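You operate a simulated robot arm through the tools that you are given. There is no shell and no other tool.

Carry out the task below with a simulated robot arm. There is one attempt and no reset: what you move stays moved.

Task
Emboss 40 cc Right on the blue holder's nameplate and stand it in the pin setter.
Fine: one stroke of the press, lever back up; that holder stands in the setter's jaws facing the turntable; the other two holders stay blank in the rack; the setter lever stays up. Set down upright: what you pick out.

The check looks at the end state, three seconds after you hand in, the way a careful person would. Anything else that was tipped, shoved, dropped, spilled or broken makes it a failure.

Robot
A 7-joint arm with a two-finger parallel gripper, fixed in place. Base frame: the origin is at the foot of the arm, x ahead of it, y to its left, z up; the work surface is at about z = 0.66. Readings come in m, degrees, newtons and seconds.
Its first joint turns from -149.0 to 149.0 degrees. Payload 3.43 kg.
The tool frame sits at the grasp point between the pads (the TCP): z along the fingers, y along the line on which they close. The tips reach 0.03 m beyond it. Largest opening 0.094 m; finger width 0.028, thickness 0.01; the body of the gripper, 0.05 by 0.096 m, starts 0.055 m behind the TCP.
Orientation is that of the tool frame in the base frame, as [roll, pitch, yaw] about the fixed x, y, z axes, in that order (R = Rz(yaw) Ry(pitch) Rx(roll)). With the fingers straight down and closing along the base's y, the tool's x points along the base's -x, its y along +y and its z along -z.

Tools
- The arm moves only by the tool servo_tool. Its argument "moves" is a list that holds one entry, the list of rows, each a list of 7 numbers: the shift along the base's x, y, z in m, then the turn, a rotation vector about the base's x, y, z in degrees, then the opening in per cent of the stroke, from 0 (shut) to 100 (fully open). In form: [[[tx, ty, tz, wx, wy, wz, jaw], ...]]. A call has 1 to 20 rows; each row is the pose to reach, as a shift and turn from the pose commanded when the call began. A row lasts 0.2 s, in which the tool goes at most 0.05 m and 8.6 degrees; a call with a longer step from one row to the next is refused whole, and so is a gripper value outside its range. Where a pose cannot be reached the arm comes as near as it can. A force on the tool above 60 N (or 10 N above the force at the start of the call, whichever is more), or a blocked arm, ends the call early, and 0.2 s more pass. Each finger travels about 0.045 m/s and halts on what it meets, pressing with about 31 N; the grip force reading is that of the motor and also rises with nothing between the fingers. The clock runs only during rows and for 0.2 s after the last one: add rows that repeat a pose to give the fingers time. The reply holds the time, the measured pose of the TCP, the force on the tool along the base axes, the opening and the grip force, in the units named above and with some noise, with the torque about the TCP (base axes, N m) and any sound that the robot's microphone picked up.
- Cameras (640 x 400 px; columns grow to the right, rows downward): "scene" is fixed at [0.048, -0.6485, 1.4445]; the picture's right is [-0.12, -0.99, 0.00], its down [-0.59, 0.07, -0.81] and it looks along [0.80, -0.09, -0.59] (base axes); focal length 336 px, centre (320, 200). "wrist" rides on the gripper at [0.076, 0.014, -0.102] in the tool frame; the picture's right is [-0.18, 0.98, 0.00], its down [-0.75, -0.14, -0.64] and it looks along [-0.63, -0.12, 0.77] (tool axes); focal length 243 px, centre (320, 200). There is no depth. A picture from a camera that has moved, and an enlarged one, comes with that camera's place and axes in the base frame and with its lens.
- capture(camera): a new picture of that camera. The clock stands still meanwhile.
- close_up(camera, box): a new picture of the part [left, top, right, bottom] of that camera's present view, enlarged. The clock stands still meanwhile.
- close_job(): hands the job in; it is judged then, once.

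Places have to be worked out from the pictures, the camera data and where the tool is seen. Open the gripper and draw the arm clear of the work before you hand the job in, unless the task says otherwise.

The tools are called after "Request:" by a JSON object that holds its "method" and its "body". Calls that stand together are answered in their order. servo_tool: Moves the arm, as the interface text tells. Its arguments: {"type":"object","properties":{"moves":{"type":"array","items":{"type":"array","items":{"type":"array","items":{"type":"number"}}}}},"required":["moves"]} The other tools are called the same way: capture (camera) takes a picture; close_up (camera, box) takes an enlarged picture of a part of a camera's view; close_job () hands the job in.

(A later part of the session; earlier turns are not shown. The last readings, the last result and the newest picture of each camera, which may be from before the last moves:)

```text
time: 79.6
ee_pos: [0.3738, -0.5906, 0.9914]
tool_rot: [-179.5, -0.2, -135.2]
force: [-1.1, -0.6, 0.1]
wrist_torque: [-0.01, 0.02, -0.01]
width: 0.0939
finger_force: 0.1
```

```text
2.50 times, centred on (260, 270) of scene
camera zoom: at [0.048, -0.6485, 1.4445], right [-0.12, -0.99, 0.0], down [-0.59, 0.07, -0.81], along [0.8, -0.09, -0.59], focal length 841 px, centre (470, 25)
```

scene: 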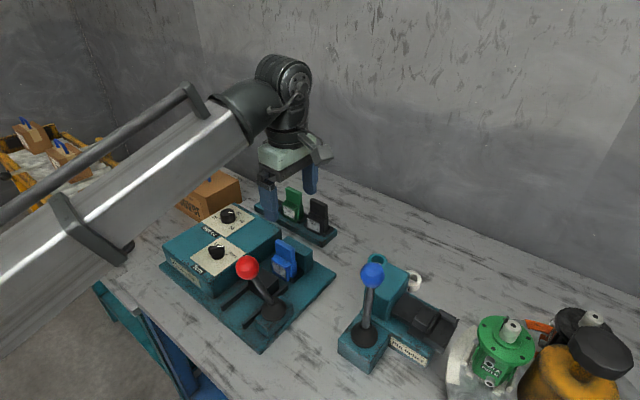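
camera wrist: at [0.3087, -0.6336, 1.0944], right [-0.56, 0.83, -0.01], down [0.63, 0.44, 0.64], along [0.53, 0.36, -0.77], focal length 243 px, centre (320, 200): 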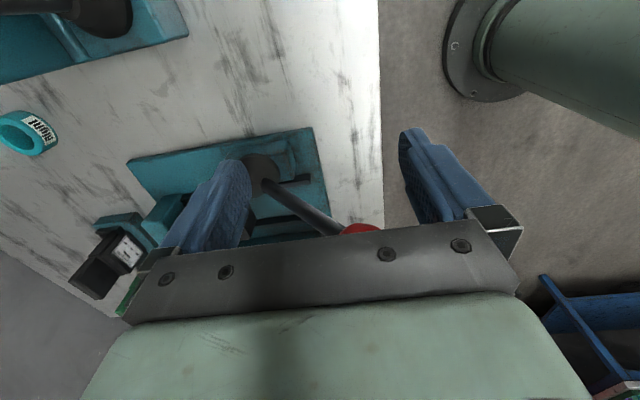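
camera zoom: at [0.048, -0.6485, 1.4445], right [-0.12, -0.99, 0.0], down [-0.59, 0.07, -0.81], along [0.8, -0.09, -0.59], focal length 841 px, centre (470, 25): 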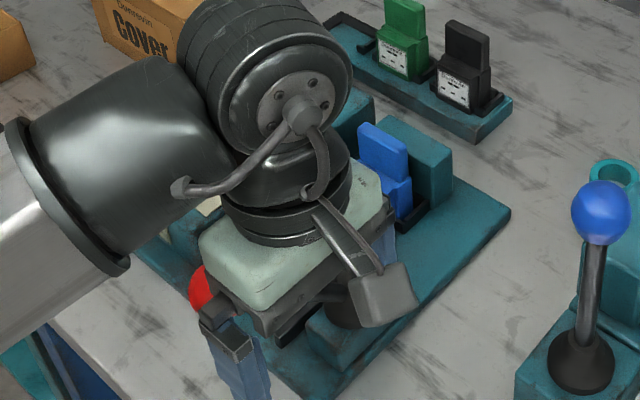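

The hand is beside the ball at the right depth, with no contact. I'll slide sideways so the ball sits between the fingers.

Request:
{"method": "servo_tool", "body": {"moves": [[[0.012, 0.012, 0.0, 0, 0, 0, 100], [0.024, 0.024, 0.0, 0, 0, 0, 100], [0.036, 0.036, 0.0, 0, 0, 0, 100], [0.048, 0.048, 0.0, 0, 0, 0, 100], [0.048, 0.048, 0.0, 0, 0, 0, 100]]]}}

Request:
{"method": "capture", "body": {"camera": "wrist"}}

Request:
{"method": "close_up", "body": {"camera": "scene", "box": [180, 190, 340, 350]}}

```text
time: 80.8
ee_pos: [0.4194, -0.5442, 0.9922]
tool_rot: [-179.5, -0.2, -135.1]
force: [0.7, 0.1, -0.7]
wrist_torque: [0.03, 0.02, 0.03]
width: 0.0942
finger_force: 0.0
```

```text
taken
camera wrist: at [0.3551, -0.5885, 1.0958], right [-0.56, 0.83, -0.01], down [0.63, 0.43, 0.64], along [0.53, 0.36, -0.77], focal length 243 px, centre (320, 200)
```

wrist: 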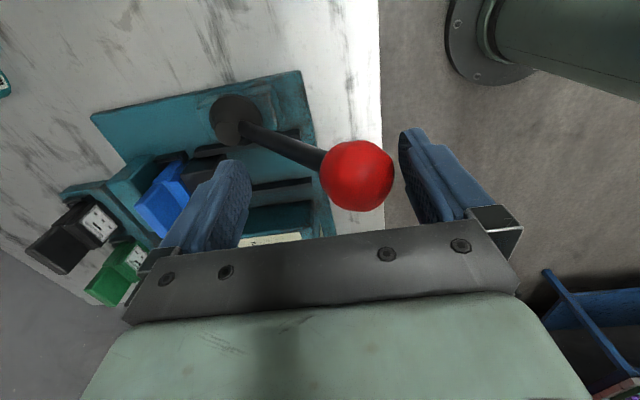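

```text
2.50 times, centred on (260, 270) of scene
camera zoom: at [0.048, -0.6485, 1.4445], right [-0.12, -0.99, 0.0], down [-0.59, 0.07, -0.81], along [0.8, -0.09, -0.59], focal length 841 px, centre (470, 25)
```

zoom: 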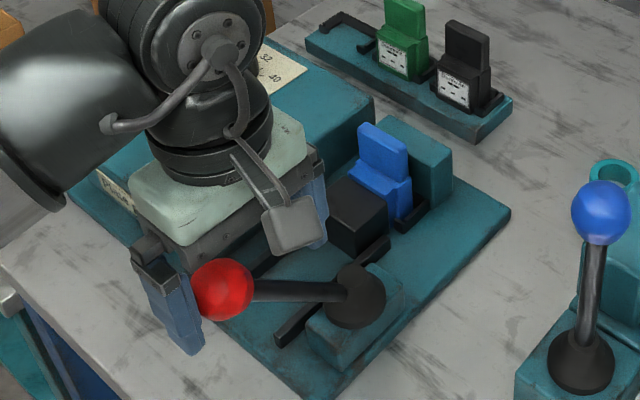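

The ball is caged between the fingers. I'll push it outward and up with the near finger, to about 10° first.

Request:
{"method": "servo_tool", "body": {"moves": [[[0.008, -0.008, 0.002, 0, 0, 0, 100], [0.016, -0.016, 0.005, 0, 0, 0, 100], [0.025, -0.025, 0.009, 0, 0, 0, 100], [0.034, -0.034, 0.013, 0, 0, 0, 100], [0.043, -0.043, 0.016, 0, 0, 0, 100], [0.052, -0.052, 0.019, 0, 0, 0, 100], [0.0604, -0.0604, 0.021, 0, 0, 0, 100], [0.0604, -0.0604, 0.021, 0, 0, 0, 100]]]}}

Request:
{"method": "capture", "body": {"camera": "wrist"}}

Request:
{"method": "close_up", "body": {"camera": "scene", "box": [180, 190, 340, 350]}}

```text
time: 82.6
ee_pos: [0.4804, -0.6046, 1.0105]
tool_rot: [-179.6, -0.2, -135.1]
force: [0.0, 0.1, -0.6]
wrist_torque: [0.0, -0.02, 0.03]
width: 0.0938
finger_force: 0.0
```

```text
taken
camera wrist: at [0.4153, -0.6488, 1.115], right [-0.56, 0.83, -0.01], down [0.63, 0.44, 0.64], along [0.53, 0.36, -0.77], focal length 243 px, centre (320, 200)
```

wrist: 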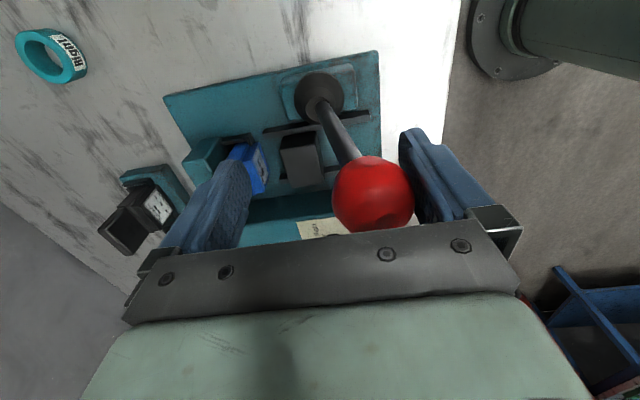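

```text
2.50 times, centred on (260, 270) of scene
camera zoom: at [0.048, -0.6485, 1.4445], right [-0.12, -0.99, 0.0], down [-0.59, 0.07, -0.81], along [0.8, -0.09, -0.59], focal length 841 px, centre (470, 25)
```

zoom: 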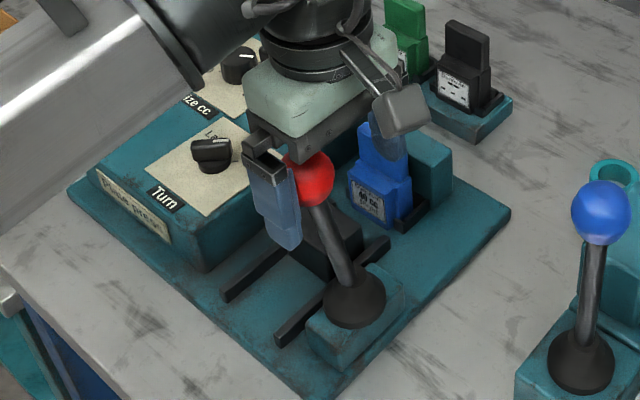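

It rises easily, now at about 10°. I'll push on toward upright, gently.

Request:
{"method": "servo_tool", "body": {"moves": [[[0.006, -0.006, 0.002, 0, 0, 0, 100], [0.012, -0.012, 0.004, 0, 0, 0, 100], [0.017, -0.017, 0.005, 0, 0, 0, 100], [0.0195, -0.0195, 0.006, 0, 0, 0, 100], [0.0205, -0.0205, 0.006, 0, 0, 0, 100], [0.0205, -0.0205, 0.006, 0, 0, 0, 100]]]}}

Request:
{"method": "capture", "body": {"camera": "wrist"}}

Request:
{"method": "close_up", "body": {"camera": "scene", "box": [180, 190, 340, 350]}}

```text
time: 84.0
ee_pos: [0.5, -0.6245, 1.0188]
tool_rot: [-179.7, -0.1, -135.2]
force: [-3.2, 4.7, -0.8]
wrist_torque: [-0.08, -0.04, 0.04]
width: 0.0942
finger_force: 0.1
```

```text
taken
camera wrist: at [0.436, -0.669, 1.122], right [-0.56, 0.83, -0.01], down [0.63, 0.43, 0.64], along [0.53, 0.36, -0.77], focal length 243 px, centre (320, 200)
```

wrist: 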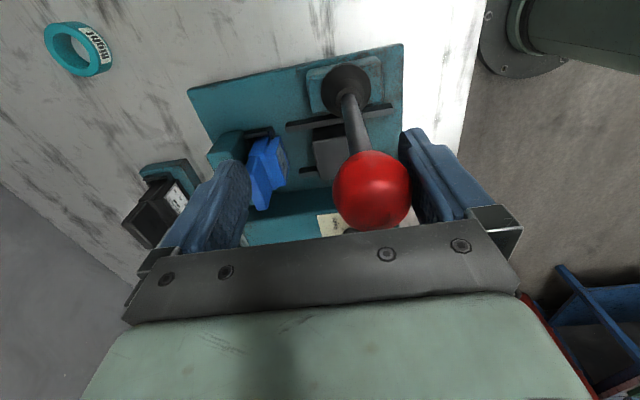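

```text
2.50 times, centred on (260, 270) of scene
camera zoom: at [0.048, -0.6485, 1.4445], right [-0.12, -0.99, 0.0], down [-0.59, 0.07, -0.81], along [0.8, -0.09, -0.59], focal length 841 px, centre (470, 25)
```

zoom: 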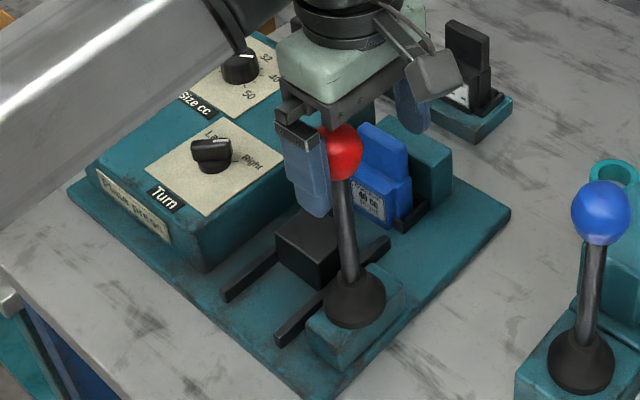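

About 6 N against the upper stop, with the TCP geometry putting the ball at θ≈0: the lever is up. I'll back the finger off a few millimetres, rise clear, and inspect the plate and lever.

Request:
{"method": "servo_tool", "body": {"moves": [[[0.0007, -0.0007, 0.0, 0, 0, 0, 100], [0.0, 0.0, 0.0, 0, 0, 0, 100], [-0.006, 0.006, 0.0, 0, 0, 0, 100], [-0.006, 0.006, 0.03, 0, 0, 0, 100], [-0.003, 0.003, 0.06, 0, 0, 0, 100], [0.01, -0.01, 0.09, 0, 0, 0, 100], [0.03, -0.03, 0.1, 0, 0, 0, 100], [0.03, -0.03, 0.1, 0, 0, 0, 100]]]}}

Request:
{"method": "close_up", "body": {"camera": "scene", "box": [220, 220, 330, 340]}}

Request:
{"method": "close_up", "body": {"camera": "scene", "box": [270, 235, 315, 275]}}

Request:
{"method": "capture", "body": {"camera": "wrist"}}

```text
time: 85.8
ee_pos: [0.5299, -0.6544, 1.1176]
tool_rot: [-179.5, -0.3, -135.2]
force: [0.1, 0.1, 0.1]
wrist_torque: [0.02, -0.01, -0.01]
width: 0.094
finger_force: 0.0
```

```text
3.33 times, centred on (275, 280) of scene
camera zoom: at [0.048, -0.6485, 1.4445], right [-0.12, -0.99, 0.0], down [-0.59, 0.07, -0.81], along [0.8, -0.09, -0.59], focal length 1121 px, centre (470, -67)
```

zoom: 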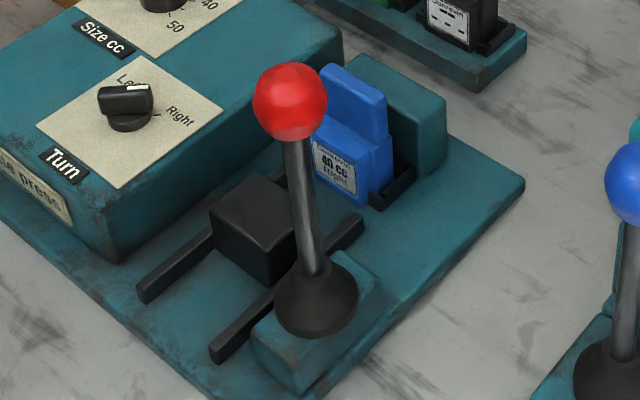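

```text
10.00 times, centred on (292, 255) of scene
camera zoom: at [0.048, -0.6485, 1.4445], right [-0.12, -0.99, 0.0], down [-0.59, 0.07, -0.81], along [0.8, -0.09, -0.59], focal length 3364 px, centre (595, -350)
```

zoom: 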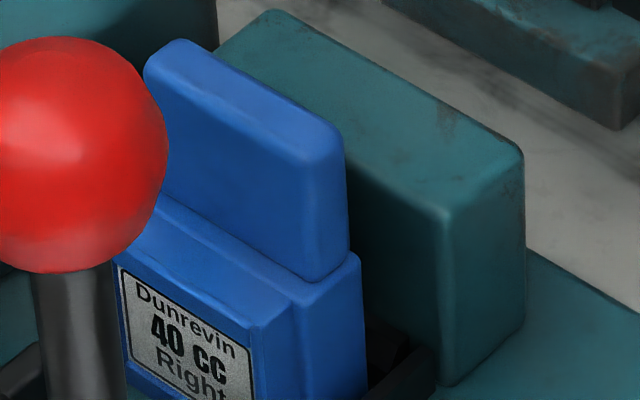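

```text
taken
camera wrist: at [0.4655, -0.6993, 1.2224], right [-0.56, 0.83, -0.01], down [0.63, 0.44, 0.64], along [0.53, 0.36, -0.77], focal length 243 px, centre (320, 200)
```

wrist: 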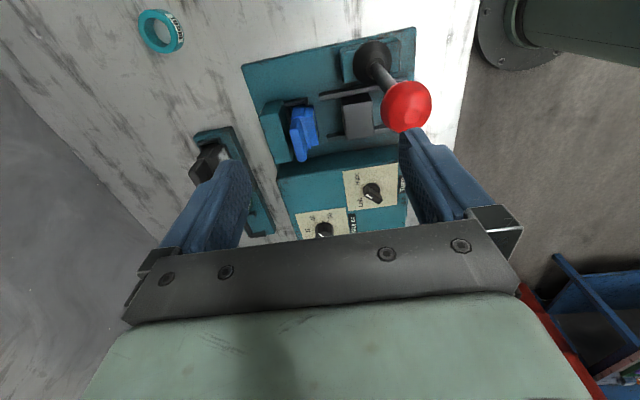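

The plate reads "Dunrevin 40 CC Right" and the lever is back at its original upright position. Before picking the holder I'll test whether yaw 225 (needed to face it to the turntable) is reachable over the setter jaw, and view the jaw from there.

Request:
{"method": "servo_tool", "body": {"moves": [[[0, 0, 0.03, 0, 0, 0, 100], [-0.02, -0.035, 0.035, 0, 0, 0, 100], [-0.04, -0.072, 0.035, 0, 0, 0, 100], [-0.06, -0.11, 0.035, 0, 0, 0, 100], [-0.08, -0.15, 0.035, 0, 0, 0, 100], [-0.1, -0.19, 0.035, 0, 0, 0, 100], [-0.12, -0.23, 0.035, 0, 0, 0, 100], [-0.14, -0.268, 0.03, 0, 0, 0, 100], [-0.14, -0.268, 0.03, 0, 0, 0, 100]]]}}

Request:
{"method": "capture", "body": {"camera": "wrist"}}

Request:
{"method": "capture", "body": {"camera": "scene"}}

```text
time: 87.8
ee_pos: [0.3923, -0.9236, 1.1471]
tool_rot: [-179.5, -0.2, -135.2]
force: [0.1, -0.3, -0.1]
wrist_torque: [0.01, 0.01, 0.01]
width: 0.0942
finger_force: 0.1
```

```text
taken
camera wrist: at [0.3278, -0.9685, 1.2522], right [-0.56, 0.83, -0.01], down [0.63, 0.44, 0.64], along [0.53, 0.36, -0.77], focal length 243 px, centre (320, 200)
```

wrist: 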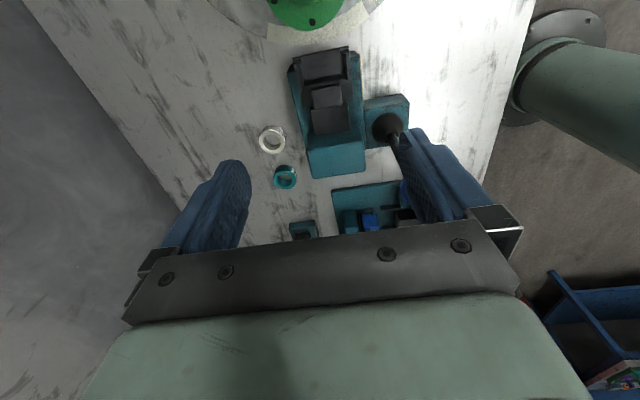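

```text
taken
```

scene: 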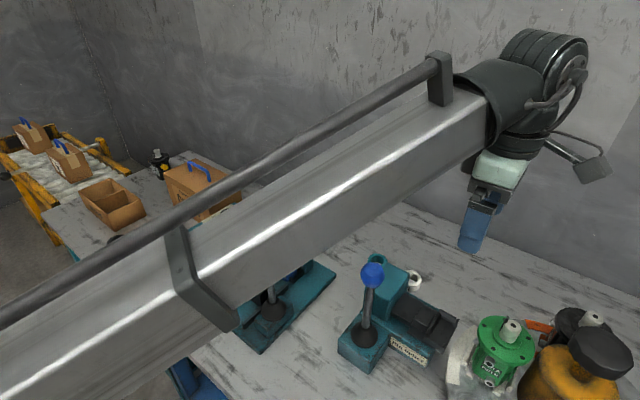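

Yaw 225 is reachable above the setter and the jaw is in view. I'll zoom in for corner measurements.

Request:
{"method": "close_up", "body": {"camera": "wrist", "box": [285, 40, 375, 100]}}

Request:
{"method": "close_up", "body": {"camera": "scene", "box": [420, 290, 480, 345]}}

Request:
{"method": "close_up", "body": {"camera": "wrist", "box": [295, 40, 355, 85]}}

```text
6.67 times, centred on (330, 70) of wrist
camera zoom: at [0.3278, -0.9685, 1.2522], right [-0.56, 0.83, -0.01], down [0.63, 0.44, 0.64], along [0.53, 0.36, -0.77], focal length 1618 px, centre (253, 1067)
```

zoom: 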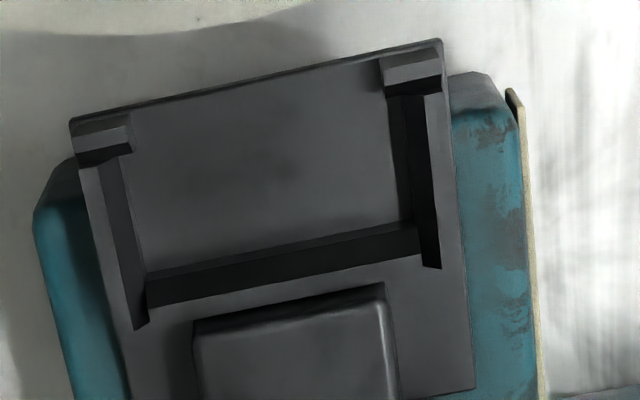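

```text
7.27 times, centred on (450, 318) of scene
camera zoom: at [0.048, -0.6485, 1.4445], right [-0.12, -0.99, 0.0], down [-0.59, 0.07, -0.81], along [0.8, -0.09, -0.59], focal length 2446 px, centre (-626, -654)
```

zoom: 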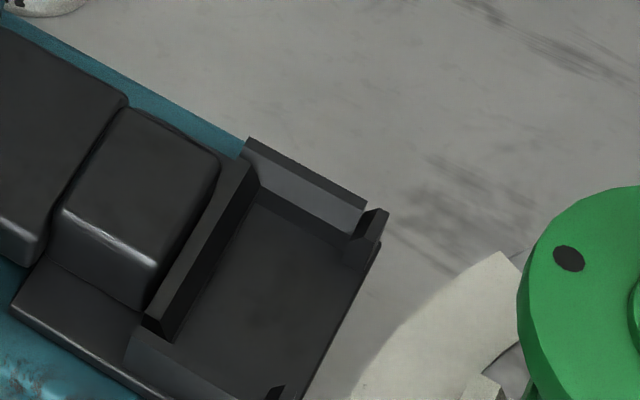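

```text
8.89 times, centred on (325, 62) of wrist
camera zoom: at [0.3278, -0.9685, 1.2522], right [-0.56, 0.83, -0.01], down [0.63, 0.44, 0.64], along [0.53, 0.36, -0.77], focal length 2157 px, centre (276, 1422)
```

zoom: 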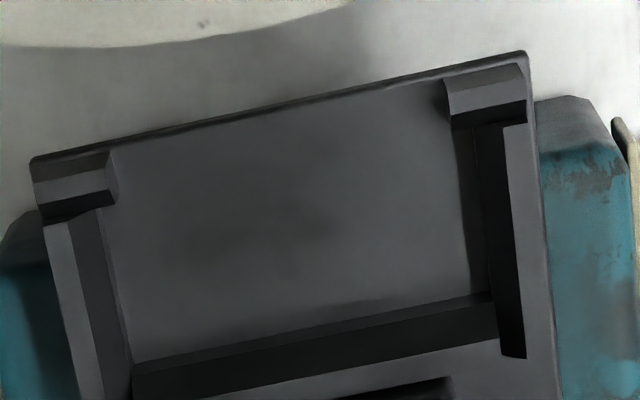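

Request:
{"method": "close_up", "body": {"camera": "wrist", "box": [295, 50, 320, 70]}}

Request:
{"method": "close_up", "body": {"camera": "wrist", "box": [332, 42, 357, 62]}}

Request:
{"method": "close_up", "body": {"camera": "scene", "box": [440, 300, 470, 325]}}

Request:
{"method": "close_up", "body": {"camera": "scene", "box": [425, 320, 465, 350]}}

```text
16.00 times, centred on (308, 60) of wrist
camera zoom: at [0.3278, -0.9685, 1.2522], right [-0.56, 0.83, -0.01], down [0.63, 0.44, 0.64], along [0.53, 0.36, -0.77], focal length 3882 px, centre (520, 2440)
```

zoom: 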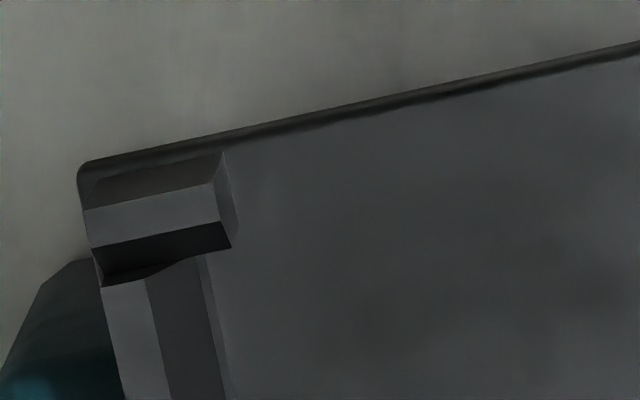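

```text
16.00 times, centred on (344, 52) of wrist
camera zoom: at [0.3278, -0.9685, 1.2522], right [-0.56, 0.83, -0.01], down [0.63, 0.44, 0.64], along [0.53, 0.36, -0.77], focal length 3882 px, centre (-72, 2568)
```

zoom: 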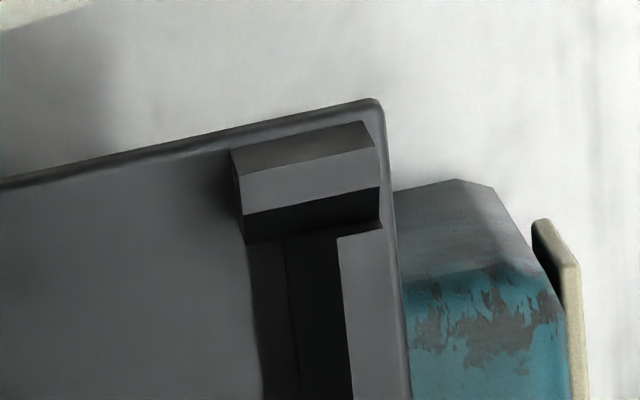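

```text
16.00 times, centred on (455, 312) of scene
camera zoom: at [0.048, -0.6485, 1.4445], right [-0.12, -0.99, 0.0], down [-0.59, 0.07, -0.81], along [0.8, -0.09, -0.59], focal length 5382 px, centre (-1840, -1600)
```

zoom: 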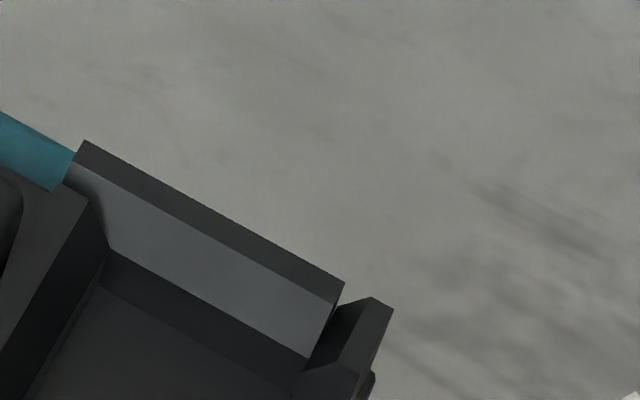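

```text
13.33 times, centred on (445, 335) of scene
camera zoom: at [0.048, -0.6485, 1.4445], right [-0.12, -0.99, 0.0], down [-0.59, 0.07, -0.81], along [0.8, -0.09, -0.59], focal length 4485 px, centre (-1347, -1600)
```

zoom: 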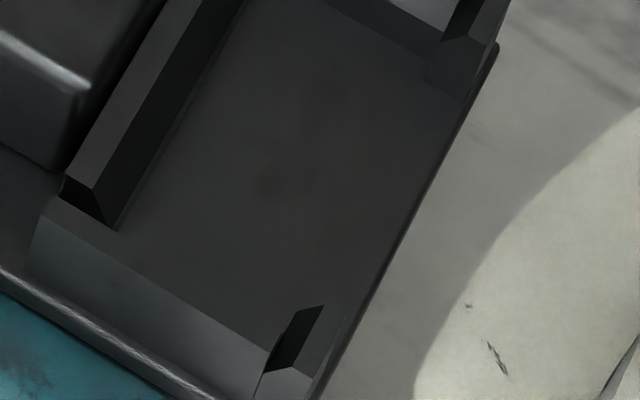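

Jaw measured: hook midpoint ≈ (0.3775,-0.939), slider top z≈0.864, facing 225°, so the placing TCP is about (0.391,-0.925,0.955) at yaw 225. The pump on the turntable is low enough to clear. I'll first square the hand to vertical and start back toward the press.

Request:
{"method": "servo_tool", "body": {"moves": [[[0.02, 0.03, 0.005, 0.25, 0.1, 0, 100], [0.045, 0.06, 0.008, 0.5, 0.21, 0, 100], [0.07, 0.09, 0.008, 0.5, 0.21, 0, 100], [0.095, 0.122, 0.008, 0.5, 0.21, 0, 100], [0.12, 0.155, 0.008, 0.5, 0.21, 0, 100], [0.145, 0.187, 0.008, 0.5, 0.21, 0, 100], [0.17, 0.219, 0.008, 0.5, 0.21, 0, 100], [0.198, 0.252, 0.008, 0.5, 0.21, 0, 100], [0.2277, 0.289, 0.008, 0.5, 0.21, 0, 100], [0.2277, 0.289, 0.008, 0.5, 0.21, 0, 100]]]}}

Request:
{"method": "servo_tool", "body": {"moves": [[[0, 0, 0, 0, 0, -8.2, 100], [0, 0, 0, 0, 0, -16.4, 100], [0, 0, 0, 0, 0, -24.6, 100], [0, 0, 0, 0, 0, -32.8, 100], [0, 0, 0, 0, 0, -41, 100], [0, 0, 0, 0, 0, -49.2, 90], [0, 0, 0, 0, 0, -57.4, 80], [0, 0, 0, 0, 0, -65.6, 78], [0, 0, 0, 0, 0, -73.8, 78], [0, 0, 0, 0, 0, -82, 78], [0, 0, 0, 0, 0, -89.8, 78], [0, 0, 0, 0, 0, -89.8, 78], [0, 0, 0, 0, 0, -89.8, 78]]]}}

Request:
{"method": "capture", "body": {"camera": "wrist"}}

Request:
{"method": "close_up", "body": {"camera": "wrist", "box": [270, 40, 370, 120]}}

```text
time: 90.0
ee_pos: [0.6185, -0.6325, 1.1565]
tool_rot: [179.9, 0.0, -135.2]
force: [0.2, -0.5, 0.7]
wrist_torque: [-0.01, 0.01, -0.01]
width: 0.0942
finger_force: 0.2
```

```text
time: 92.8
ee_pos: [0.6186, -0.6338, 1.1565]
tool_rot: [179.8, -0.1, 134.9]
force: [0.8, -0.6, 0.7]
wrist_torque: [-0.01, 0.02, 0.0]
width: 0.0732
finger_force: 0.1
```

```text
taken
camera wrist: at [0.5744, -0.5717, 1.2602], right [0.83, 0.56, 0.0], down [0.43, -0.63, 0.64], along [0.36, -0.53, -0.77], focal length 243 px, centre (320, 200)
```

wrist: 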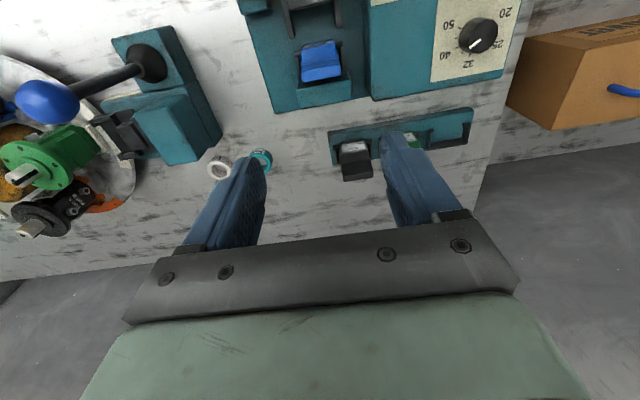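

```text
5.00 times, centred on (320, 80) of wrist
camera zoom: at [0.5744, -0.5717, 1.2602], right [0.83, 0.56, 0.0], down [0.43, -0.63, 0.64], along [0.36, -0.53, -0.77], focal length 1213 px, centre (320, 800)
```

zoom: 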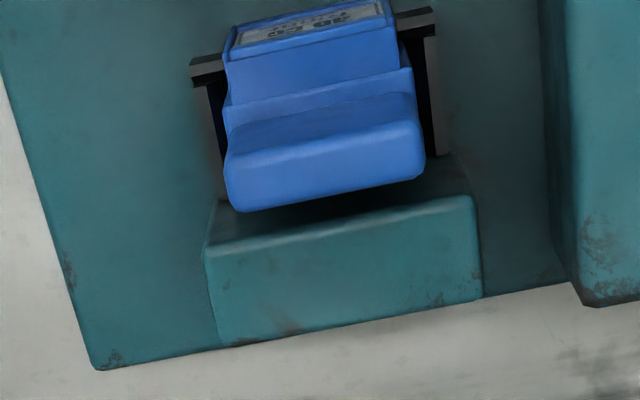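

The slab centre is at (0.6196,-0.634), unchanged by the press stroke. I'll descend over it with a 0.073 opening to just above, then check.

Request:
{"method": "servo_tool", "body": {"moves": [[[0.001, 0.001, -0.04, 0, 0, 0.1, 78], [0.001, 0.001, -0.085, 0, 0, 0.1, 78], [0.001, 0.001, -0.13, 0, 0, 0.1, 78], [0.001, 0.001, -0.17, 0, 0, 0.1, 78], [0.001, 0.001, -0.2, 0, 0, 0.1, 78], [0.001, 0.001, -0.215, 0, 0, 0.1, 78], [0.001, 0.001, -0.215, 0, 0, 0.1, 78]]]}}

Request:
{"method": "capture", "body": {"camera": "wrist"}}

Request:
{"method": "close_up", "body": {"camera": "scene", "box": [250, 210, 330, 290]}}

```text
time: 94.4
ee_pos: [0.6195, -0.634, 0.9438]
tool_rot: [179.9, 0.0, 135.1]
force: [-0.4, 0.0, 0.5]
wrist_torque: [0.03, 0.01, 0.01]
width: 0.0734
finger_force: 0.1
```

```text
taken
camera wrist: at [0.5744, -0.5714, 1.0461], right [0.82, 0.57, 0.0], down [0.43, -0.63, 0.64], along [0.37, -0.53, -0.77], focal length 243 px, centre (320, 200)
```

wrist: 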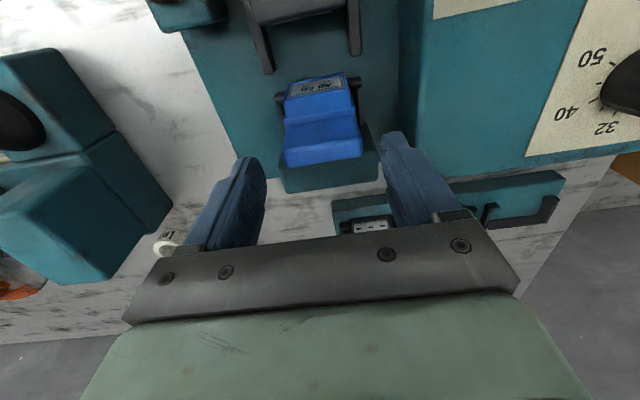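

```text
5.00 times, centred on (290, 250) of scene
camera zoom: at [0.048, -0.6485, 1.4445], right [-0.12, -0.99, 0.0], down [-0.59, 0.07, -0.81], along [0.8, -0.09, -0.59], focal length 1682 px, centre (470, -50)
```

zoom: 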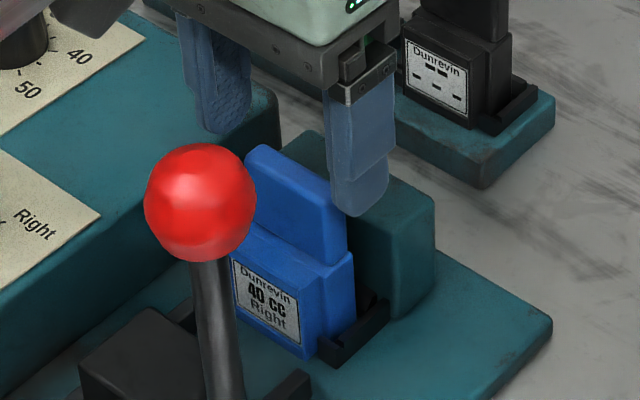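

Well aligned over the slab. I'll lower to grasp height and close.

Request:
{"method": "servo_tool", "body": {"moves": [[[0.0007, 0.0006, -0.013, 0, 0, 0, 78], [0.0007, 0.0006, -0.027, 0, 0, 0, 78], [0.0007, 0.0006, -0.0385, 0, 0, 0, 78], [0.0007, 0.0006, -0.0385, 0, 0, 0, 78], [0.0007, 0.0006, -0.0385, 0, 0, 0, 65], [0.0007, 0.0006, -0.0385, 0, 0, 0, 50], [0.0007, 0.0006, -0.0385, 0, 0, 0, 40], [0.0007, 0.0006, -0.0385, 0, 0, 0, 35], [0.0007, 0.0006, -0.0385, 0, 0, 0, 35]]]}}

Request:
{"method": "close_up", "body": {"camera": "wrist", "box": [240, 60, 400, 220]}}

Request:
{"method": "close_up", "body": {"camera": "scene", "box": [250, 210, 330, 290]}}

```text
time: 96.4
ee_pos: [0.6189, -0.6337, 0.9028]
tool_rot: [180.0, 0.0, 135.1]
force: [-0.4, -0.2, 0.1]
wrist_torque: [0.0, 0.03, 0.03]
width: 0.0535
finger_force: 30.7
```

```text
2.50 times, centred on (320, 140) of wrist
camera zoom: at [0.5752, -0.571, 1.0065], right [0.82, 0.57, 0.0], down [0.43, -0.63, 0.64], along [0.37, -0.53, -0.77], focal length 606 px, centre (320, 350)
```

zoom: 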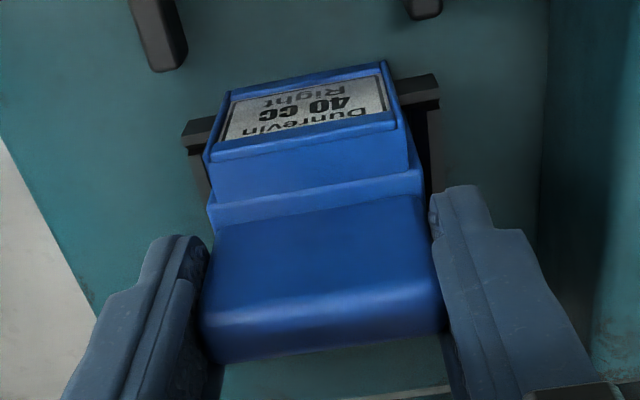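

```text
5.00 times, centred on (290, 250) of scene
camera zoom: at [0.048, -0.6485, 1.4445], right [-0.12, -0.99, 0.0], down [-0.59, 0.07, -0.81], along [0.8, -0.09, -0.59], focal length 1682 px, centre (470, -50)
```

zoom: 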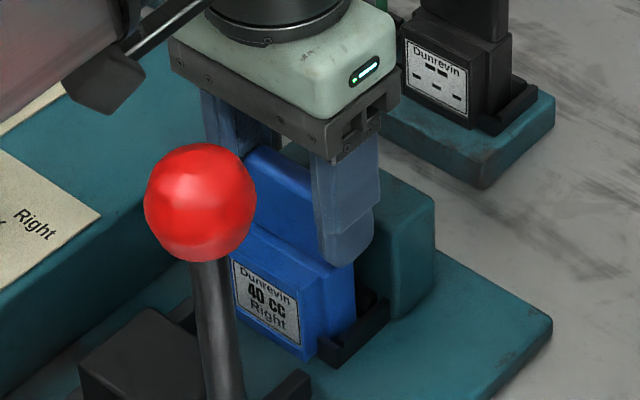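

Gripped at 0.0535. Lifting straight up out of the nest.

Request:
{"method": "servo_tool", "body": {"moves": [[[0, 0, 0.006, 0, 0, 0, 35], [0, 0, 0.015, 0, 0, 0, 35], [0, 0, 0.03, 0, 0, 0, 35], [0, 0, 0.06, 0, 0, 0, 35], [0, 0, 0.1, 0, 0, 0, 35], [0, 0, 0.14, 0, 0, 0, 35], [0, 0, 0.18, 0, 0, 0, 35], [0, 0, 0.22, 0, 0, 0, 35], [0, 0, 0.25, 0, 0, 0, 35], [0, 0, 0.25, 0, 0, 0, 35]]]}}

Request:
{"method": "capture", "body": {"camera": "scene"}}

```text
time: 98.6
ee_pos: [0.6186, -0.6316, 1.1525]
tool_rot: [179.8, -0.1, 135.2]
force: [0.1, 0.3, -0.5]
wrist_torque: [-0.02, 0.01, -0.01]
width: 0.0535
finger_force: 30.9
```

```text
taken
```

scene: 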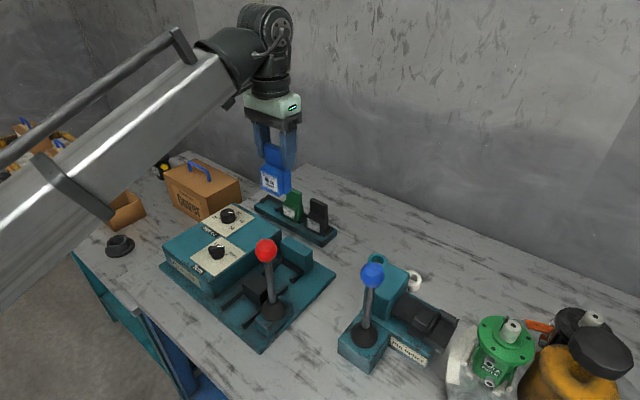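

Carrying it over to the setter, swinging wide of the blue-balled lever and turning 90° so the plate will face the turntable.

Request:
{"method": "servo_tool", "body": {"moves": [[[-0.01, -0.025, 0.005, 0, 0, 7.5, 35], [-0.02, -0.055, 0.01, 0, 0, 15, 35], [-0.035, -0.085, 0.015, 0, 0, 22.5, 35], [-0.05, -0.118, 0.015, 0, 0, 30, 35], [-0.065, -0.15, 0.015, 0, 0, 37.5, 35], [-0.085, -0.18, 0.015, 0, 0, 45, 35], [-0.11, -0.205, 0.015, 0, 0, 52.5, 35], [-0.14, -0.225, 0.015, 0, 0, 60, 35], [-0.165, -0.25, 0.015, 0, 0, 67.5, 35], [-0.19, -0.27, 0.015, 0, 0, 75, 35], [-0.21, -0.282, 0.015, 0, 0, 82.5, 35], [-0.228, -0.291, 0.015, 0, 0, 89.8, 35], [-0.228, -0.291, 0.015, 0, 0, 89.8, 35], [-0.228, -0.291, 0.015, 0, 0, 89.8, 35]]]}}

Request:
{"method": "capture", "body": {"camera": "wrist"}}

Request:
{"method": "capture", "body": {"camera": "scene"}}

```text
time: 101.6
ee_pos: [0.3931, -0.9215, 1.1663]
tool_rot: [179.9, 0.1, -135.0]
force: [0.6, 1.9, -1.3]
wrist_torque: [0.01, -0.02, -0.01]
width: 0.0534
finger_force: 31.0
```

```text
taken
camera wrist: at [0.3293, -0.9677, 1.2711], right [-0.56, 0.83, 0.0], down [0.63, 0.43, 0.64], along [0.53, 0.36, -0.77], focal length 243 px, centre (320, 200)
```

wrist: 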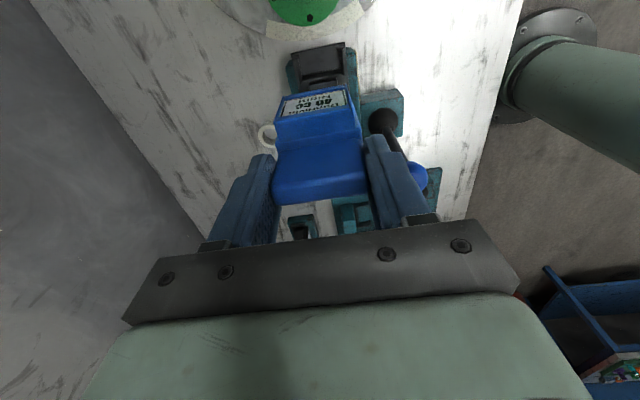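

```text
taken
```

scene: 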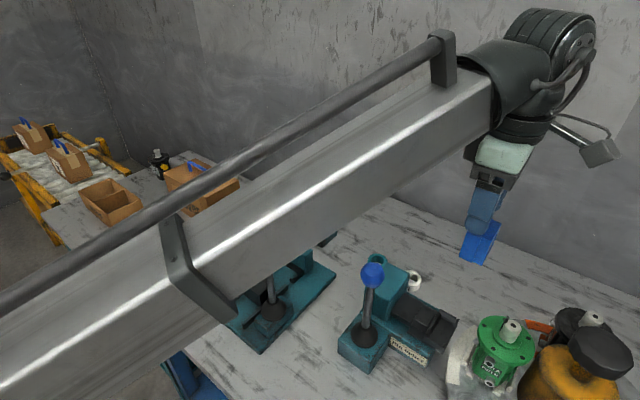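

Now above the setter with the plate facing the turntable side. I'll zoom onto the jaw hooks again for a fresh relative measurement.

Request:
{"method": "close_up", "body": {"camera": "wrist", "box": [285, 35, 365, 95]}}

Request:
{"method": "close_up", "body": {"camera": "wrist", "box": [290, 45, 320, 67]}}

Request:
{"method": "close_up", "body": {"camera": "wrist", "box": [327, 36, 357, 58]}}

```text
6.67 times, centred on (325, 65) of wrist
camera zoom: at [0.3293, -0.9677, 1.2711], right [-0.56, 0.83, 0.0], down [0.63, 0.43, 0.64], along [0.53, 0.36, -0.77], focal length 1618 px, centre (287, 1100)
```

zoom: 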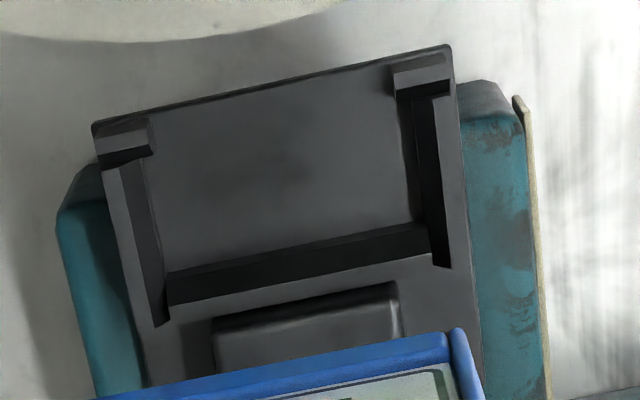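

```text
16.00 times, centred on (305, 56) of wrist
camera zoom: at [0.3293, -0.9677, 1.2711], right [-0.56, 0.83, 0.0], down [0.63, 0.43, 0.64], along [0.53, 0.36, -0.77], focal length 3882 px, centre (560, 2504)
```

zoom: 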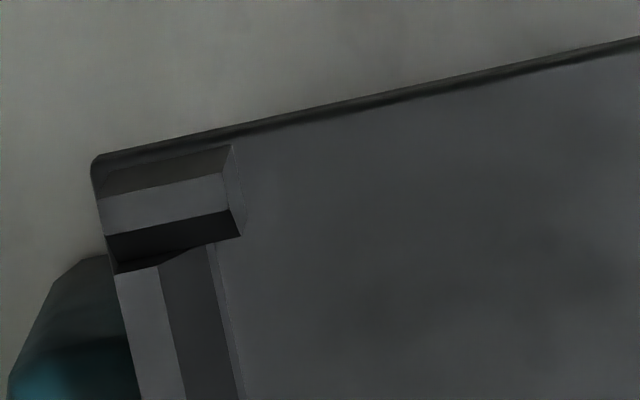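

```text
16.00 times, centred on (342, 47) of wrist
camera zoom: at [0.3293, -0.9677, 1.2711], right [-0.56, 0.83, 0.0], down [0.63, 0.43, 0.64], along [0.53, 0.36, -0.77], focal length 3882 px, centre (-32, 2648)
```

zoom: 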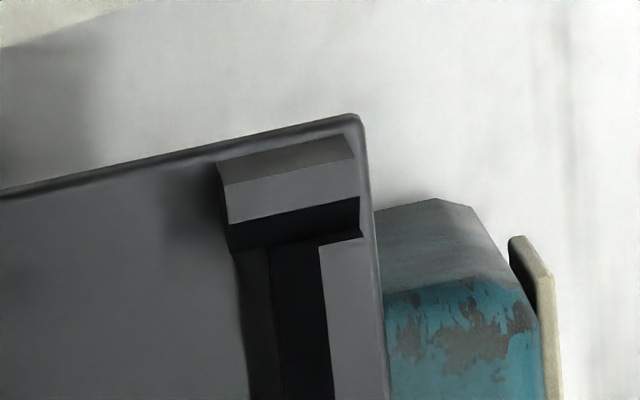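

The fresh measurement agrees: hook midpoint (0.3778,-0.9389), surface z≈0.861–0.864. I'll correct by (-0.001,-0.002) and lower to about 1.5 cm above the jaw hooks.

Request:
{"method": "servo_tool", "body": {"moves": [[[-0.0011, -0.0022, -0.03, 0, 0, 0, 35], [-0.0011, -0.0022, -0.07, 0, 0, 0, 35], [-0.0011, -0.0022, -0.11, 0, 0, 0, 35], [-0.0011, -0.0022, -0.145, 0, 0, 0, 35], [-0.0011, -0.0022, -0.17, 0, 0, 0, 35], [-0.0011, -0.0022, -0.185, 0, 0, 0, 35], [-0.0011, -0.0022, -0.185, 0, 0, 0, 35], [-0.0011, -0.0022, -0.185, 0, 0, 0, 35]]]}}

Request:
{"method": "close_up", "body": {"camera": "wrist", "box": [250, 40, 390, 140]}}

Request:
{"method": "close_up", "body": {"camera": "scene", "box": [380, 220, 540, 380]}}

```text
time: 103.4
ee_pos: [0.3928, -0.9252, 0.981]
tool_rot: [179.9, 0.0, -135.1]
force: [-0.5, 0.2, -0.7]
wrist_torque: [0.01, -0.02, -0.01]
width: 0.0536
finger_force: 31.1
```

```text
4.00 times, centred on (320, 90) of wrist
camera zoom: at [0.3275, -0.9696, 1.086], right [-0.56, 0.83, 0.0], down [0.63, 0.43, 0.64], along [0.53, 0.36, -0.77], focal length 970 px, centre (320, 640)
```

zoom: 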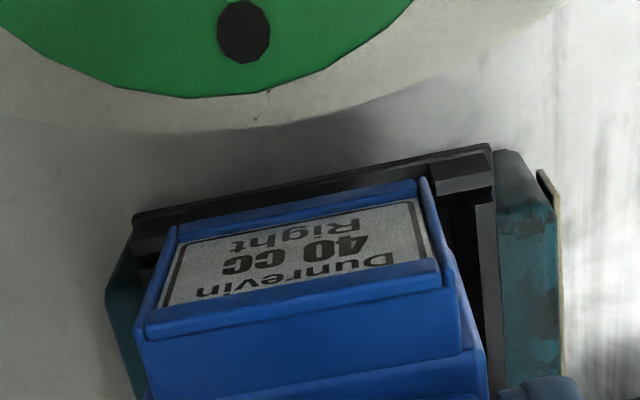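

```text
2.50 times, centred on (460, 300) of scene
camera zoom: at [0.048, -0.6485, 1.4445], right [-0.12, -0.99, 0.0], down [-0.59, 0.07, -0.81], along [0.8, -0.09, -0.59], focal length 841 px, centre (-30, -50)
```

zoom: 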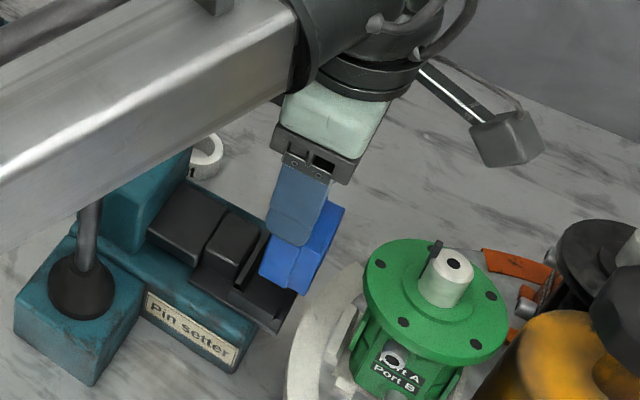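

Aligned to within about a millimetre. I'll lower to where the holder's foot is just at the hook tops and check from both cameras.

Request:
{"method": "servo_tool", "body": {"moves": [[[0.0004, -0.0002, -0.006, 0, 0, 0, 35], [0.0004, -0.0002, -0.011, 0, 0, 0, 35], [0.0004, -0.0002, -0.016, 0, 0, 0, 35], [0.0004, -0.0002, -0.016, 0, 0, 0, 35], [0.0004, -0.0002, -0.016, 0, 0, 0, 35]]]}}

Request:
{"method": "close_up", "body": {"camera": "wrist", "box": [250, 50, 390, 150]}}

Request:
{"method": "close_up", "body": {"camera": "scene", "box": [420, 270, 500, 345]}}

```text
time: 104.6
ee_pos: [0.392, -0.9254, 0.9665]
tool_rot: [179.9, -0.1, -135.1]
force: [-0.1, -1.0, -0.1]
wrist_torque: [-0.02, 0.03, 0.01]
width: 0.0531
finger_force: 30.8
```

```text
4.00 times, centred on (320, 100) of wrist
camera zoom: at [0.3277, -0.9708, 1.0703], right [-0.56, 0.83, 0.0], down [0.63, 0.43, 0.64], along [0.53, 0.36, -0.77], focal length 970 px, centre (320, 600)
```

zoom: 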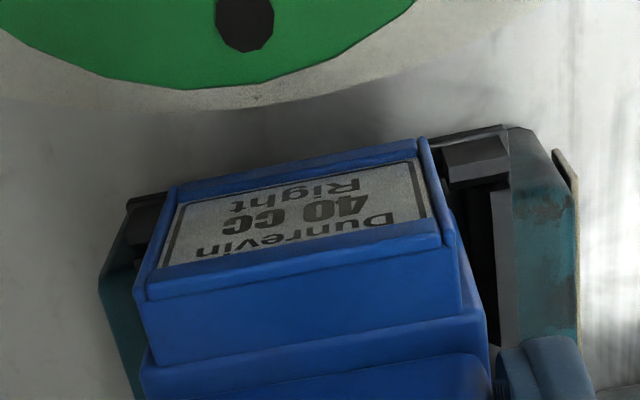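

```text
5.33 times, centred on (460, 308) of scene
camera zoom: at [0.048, -0.6485, 1.4445], right [-0.12, -0.99, 0.0], down [-0.59, 0.07, -0.81], along [0.8, -0.09, -0.59], focal length 1794 px, centre (-427, -373)
```

zoom: 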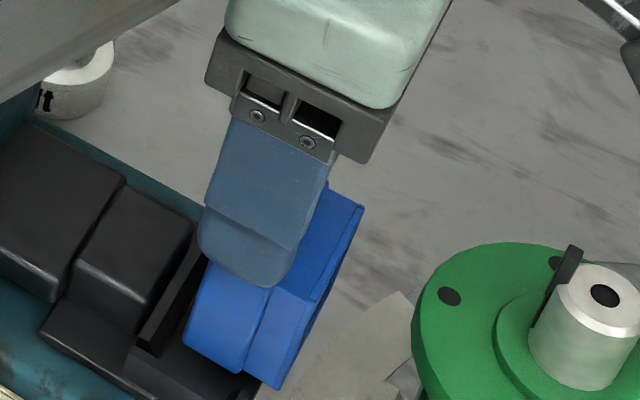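

It looks just like the press insertion did at this stage. I'll nudge about 1 mm and go down slowly into the jaw.

Request:
{"method": "servo_tool", "body": {"moves": [[[0.0001, 0.0012, 0.0, 0, 0, 0, 35], [0.0001, 0.0012, -0.003, 0, 0, 0, 35], [0.0001, 0.0012, -0.006, 0, 0, 0, 35], [0.0001, 0.0012, -0.009, 0, 0, 0, 35], [0.0001, 0.0012, -0.012, 0, 0, 0, 35], [0.0001, 0.0012, -0.012, 0, 0, 0, 35]]]}}

Request:
{"method": "close_up", "body": {"camera": "wrist", "box": [250, 50, 390, 150]}}

Request:
{"method": "close_up", "body": {"camera": "scene", "box": [420, 270, 500, 345]}}

```text
time: 106.0
ee_pos: [0.3927, -0.9235, 0.9562]
tool_rot: [179.9, 0.0, -135.1]
force: [-0.1, 0.0, -0.3]
wrist_torque: [-0.01, 0.01, 0.03]
width: 0.0534
finger_force: 30.9
```

```text
4.00 times, centred on (320, 100) of wrist
camera zoom: at [0.3281, -0.9696, 1.0585], right [-0.56, 0.83, 0.0], down [0.63, 0.43, 0.64], along [0.53, 0.36, -0.77], focal length 970 px, centre (320, 600)
```

zoom: 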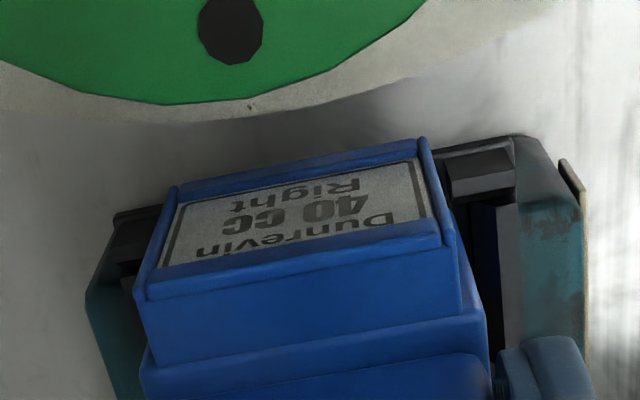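

```text
5.33 times, centred on (460, 308) of scene
camera zoom: at [0.048, -0.6485, 1.4445], right [-0.12, -0.99, 0.0], down [-0.59, 0.07, -0.81], along [0.8, -0.09, -0.59], focal length 1794 px, centre (-427, -373)
```

zoom: 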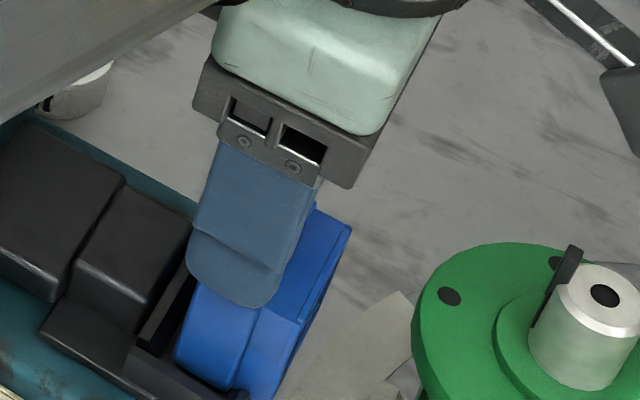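

Entering the jaw with no contact force so far. Creeping down to find the seat.

Request:
{"method": "servo_tool", "body": {"moves": [[[0, 0, -0.001, 0, 0, 0, 35], [0, 0, -0.002, 0, 0, 0, 35], [0, 0, -0.003, 0, 0, 0, 35], [0, 0, -0.003, 0, 0, 0, 35]]]}}

```text
time: 107.0
ee_pos: [0.3927, -0.9243, 0.9518]
tool_rot: [179.9, 0.1, -135.2]
force: [1.9, 2.6, 0.3]
wrist_torque: [0.09, -0.11, 0.04]
width: 0.0534
finger_force: 31.0
```

Slight contact sideways (about 3 N), with no floor yet. Another couple of millimetres.

Request:
{"method": "servo_tool", "body": {"moves": [[[0.0003, 0.0003, -0.001, 0, 0, 0, 35], [0.0005, 0.0005, -0.002, 0, 0, 0, 35], [0.0005, 0.0005, -0.003, 0, 0, 0, 35], [0.0005, 0.0005, -0.003, 0, 0, 0, 35]]]}}

Request:
{"method": "close_up", "body": {"camera": "wrist", "box": [250, 50, 390, 150]}}

Request:
{"method": "close_up", "body": {"camera": "scene", "box": [430, 290, 480, 345]}}

```text
time: 108.0
ee_pos: [0.3916, -0.9243, 0.9478]
tool_rot: [179.9, 0.0, -135.1]
force: [0.8, -1.2, 2.3]
wrist_torque: [-0.17, 0.02, -0.03]
width: 0.0531
finger_force: 31.0
```

```text
4.00 times, centred on (320, 100) of wrist
camera zoom: at [0.3279, -0.9695, 1.0531], right [-0.56, 0.83, 0.0], down [0.63, 0.43, 0.64], along [0.53, 0.36, -0.77], focal length 970 px, centre (320, 600)
```

zoom: 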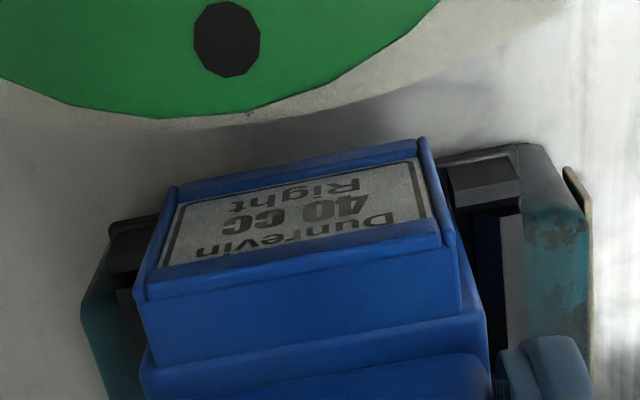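

```text
7.27 times, centred on (455, 318) of scene
camera zoom: at [0.048, -0.6485, 1.4445], right [-0.12, -0.99, 0.0], down [-0.59, 0.07, -0.81], along [0.8, -0.09, -0.59], focal length 2446 px, centre (-662, -654)
```

zoom: 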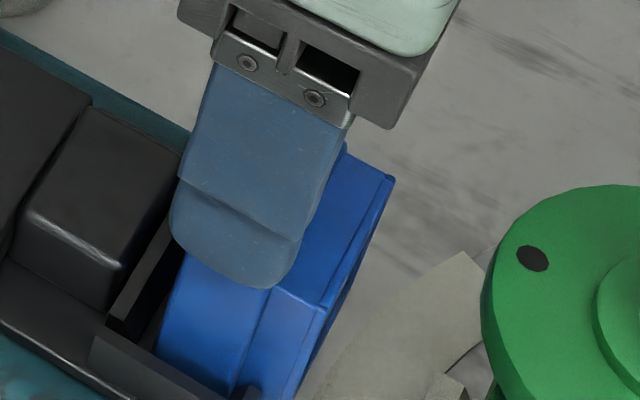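

Nearly at the seat (2 N vertical now). One more small creep to confirm.

Request:
{"method": "servo_tool", "body": {"moves": [[[0, 0, -0.0008, 0, 0, 0, 35], [0, 0, -0.0016, 0, 0, 0, 35], [0, 0, -0.0016, 0, 0, 0, 35]]]}}

```text
time: 108.8
ee_pos: [0.3931, -0.9251, 0.9498]
tool_rot: [179.9, 0.1, -135.1]
force: [0.0, -3.2, 21.5]
wrist_torque: [-0.32, 0.15, 0.02]
width: 0.0535
finger_force: 30.5
```

Firm floor contact (21 N) at z≈0.95: seated. I'll relieve the load, open, and lift straight away.

Request:
{"method": "servo_tool", "body": {"moves": [[[0, 0, 0.0013, 0, 0, 0, 35], [0, 0, 0.0013, 0, 0, 0, 50], [0, 0, 0.0013, 0, 0, 0, 62], [0, 0, 0.0013, 0, 0, 0, 72], [0, 0, 0.0013, 0, 0, 0, 72], [0, 0, 0.01, 0, 0, 0, 72], [0, 0, 0.03, 0, 0, 0, 72], [0, 0, 0.06, 0, 0, 0, 72], [0, 0, 0.1, 0, 0, 0, 72], [0, 0, 0.14, 0, 0, 0, 72], [0, 0, 0.18, 0, 0, 0, 72], [0, 0, 0.18, 0, 0, 0, 72]]]}}

Request:
{"method": "capture", "body": {"camera": "wrist"}}

Request:
{"method": "close_up", "body": {"camera": "wrist", "box": [250, 0, 390, 120]}}

Request:
{"method": "close_up", "body": {"camera": "scene", "box": [400, 250, 520, 370]}}

```text
time: 111.4
ee_pos: [0.3911, -0.9233, 1.1267]
tool_rot: [179.8, -0.1, -135.1]
force: [0.2, 0.1, 0.3]
wrist_torque: [0.0, 0.0, 0.0]
width: 0.0677
finger_force: 0.0
```

```text
taken
camera wrist: at [0.3268, -0.9687, 1.2312], right [-0.56, 0.83, 0.0], down [0.63, 0.43, 0.64], along [0.53, 0.36, -0.77], focal length 243 px, centre (320, 200)
```

wrist: 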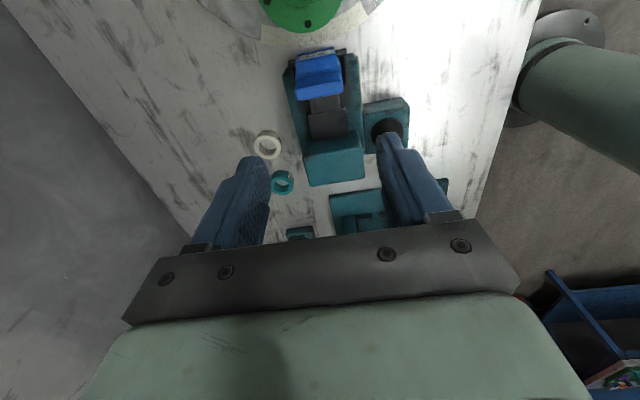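

```text
3.33 times, centred on (320, 60) of wrist
camera zoom: at [0.3268, -0.9687, 1.2312], right [-0.56, 0.83, 0.0], down [0.63, 0.43, 0.64], along [0.53, 0.36, -0.77], focal length 809 px, centre (320, 667)
```

zoom: 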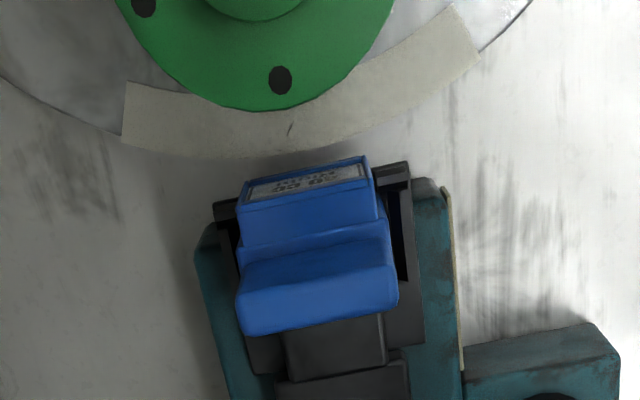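

```text
3.33 times, centred on (460, 310) of scene
camera zoom: at [0.048, -0.6485, 1.4445], right [-0.12, -0.99, 0.0], down [-0.59, 0.07, -0.81], along [0.8, -0.09, -0.59], focal length 1121 px, centre (-147, -167)
```

zoom: 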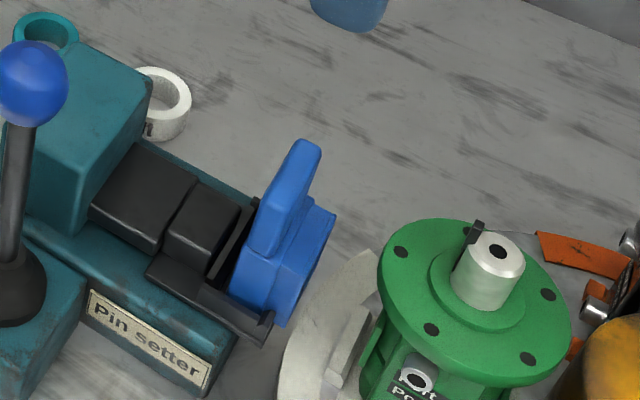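

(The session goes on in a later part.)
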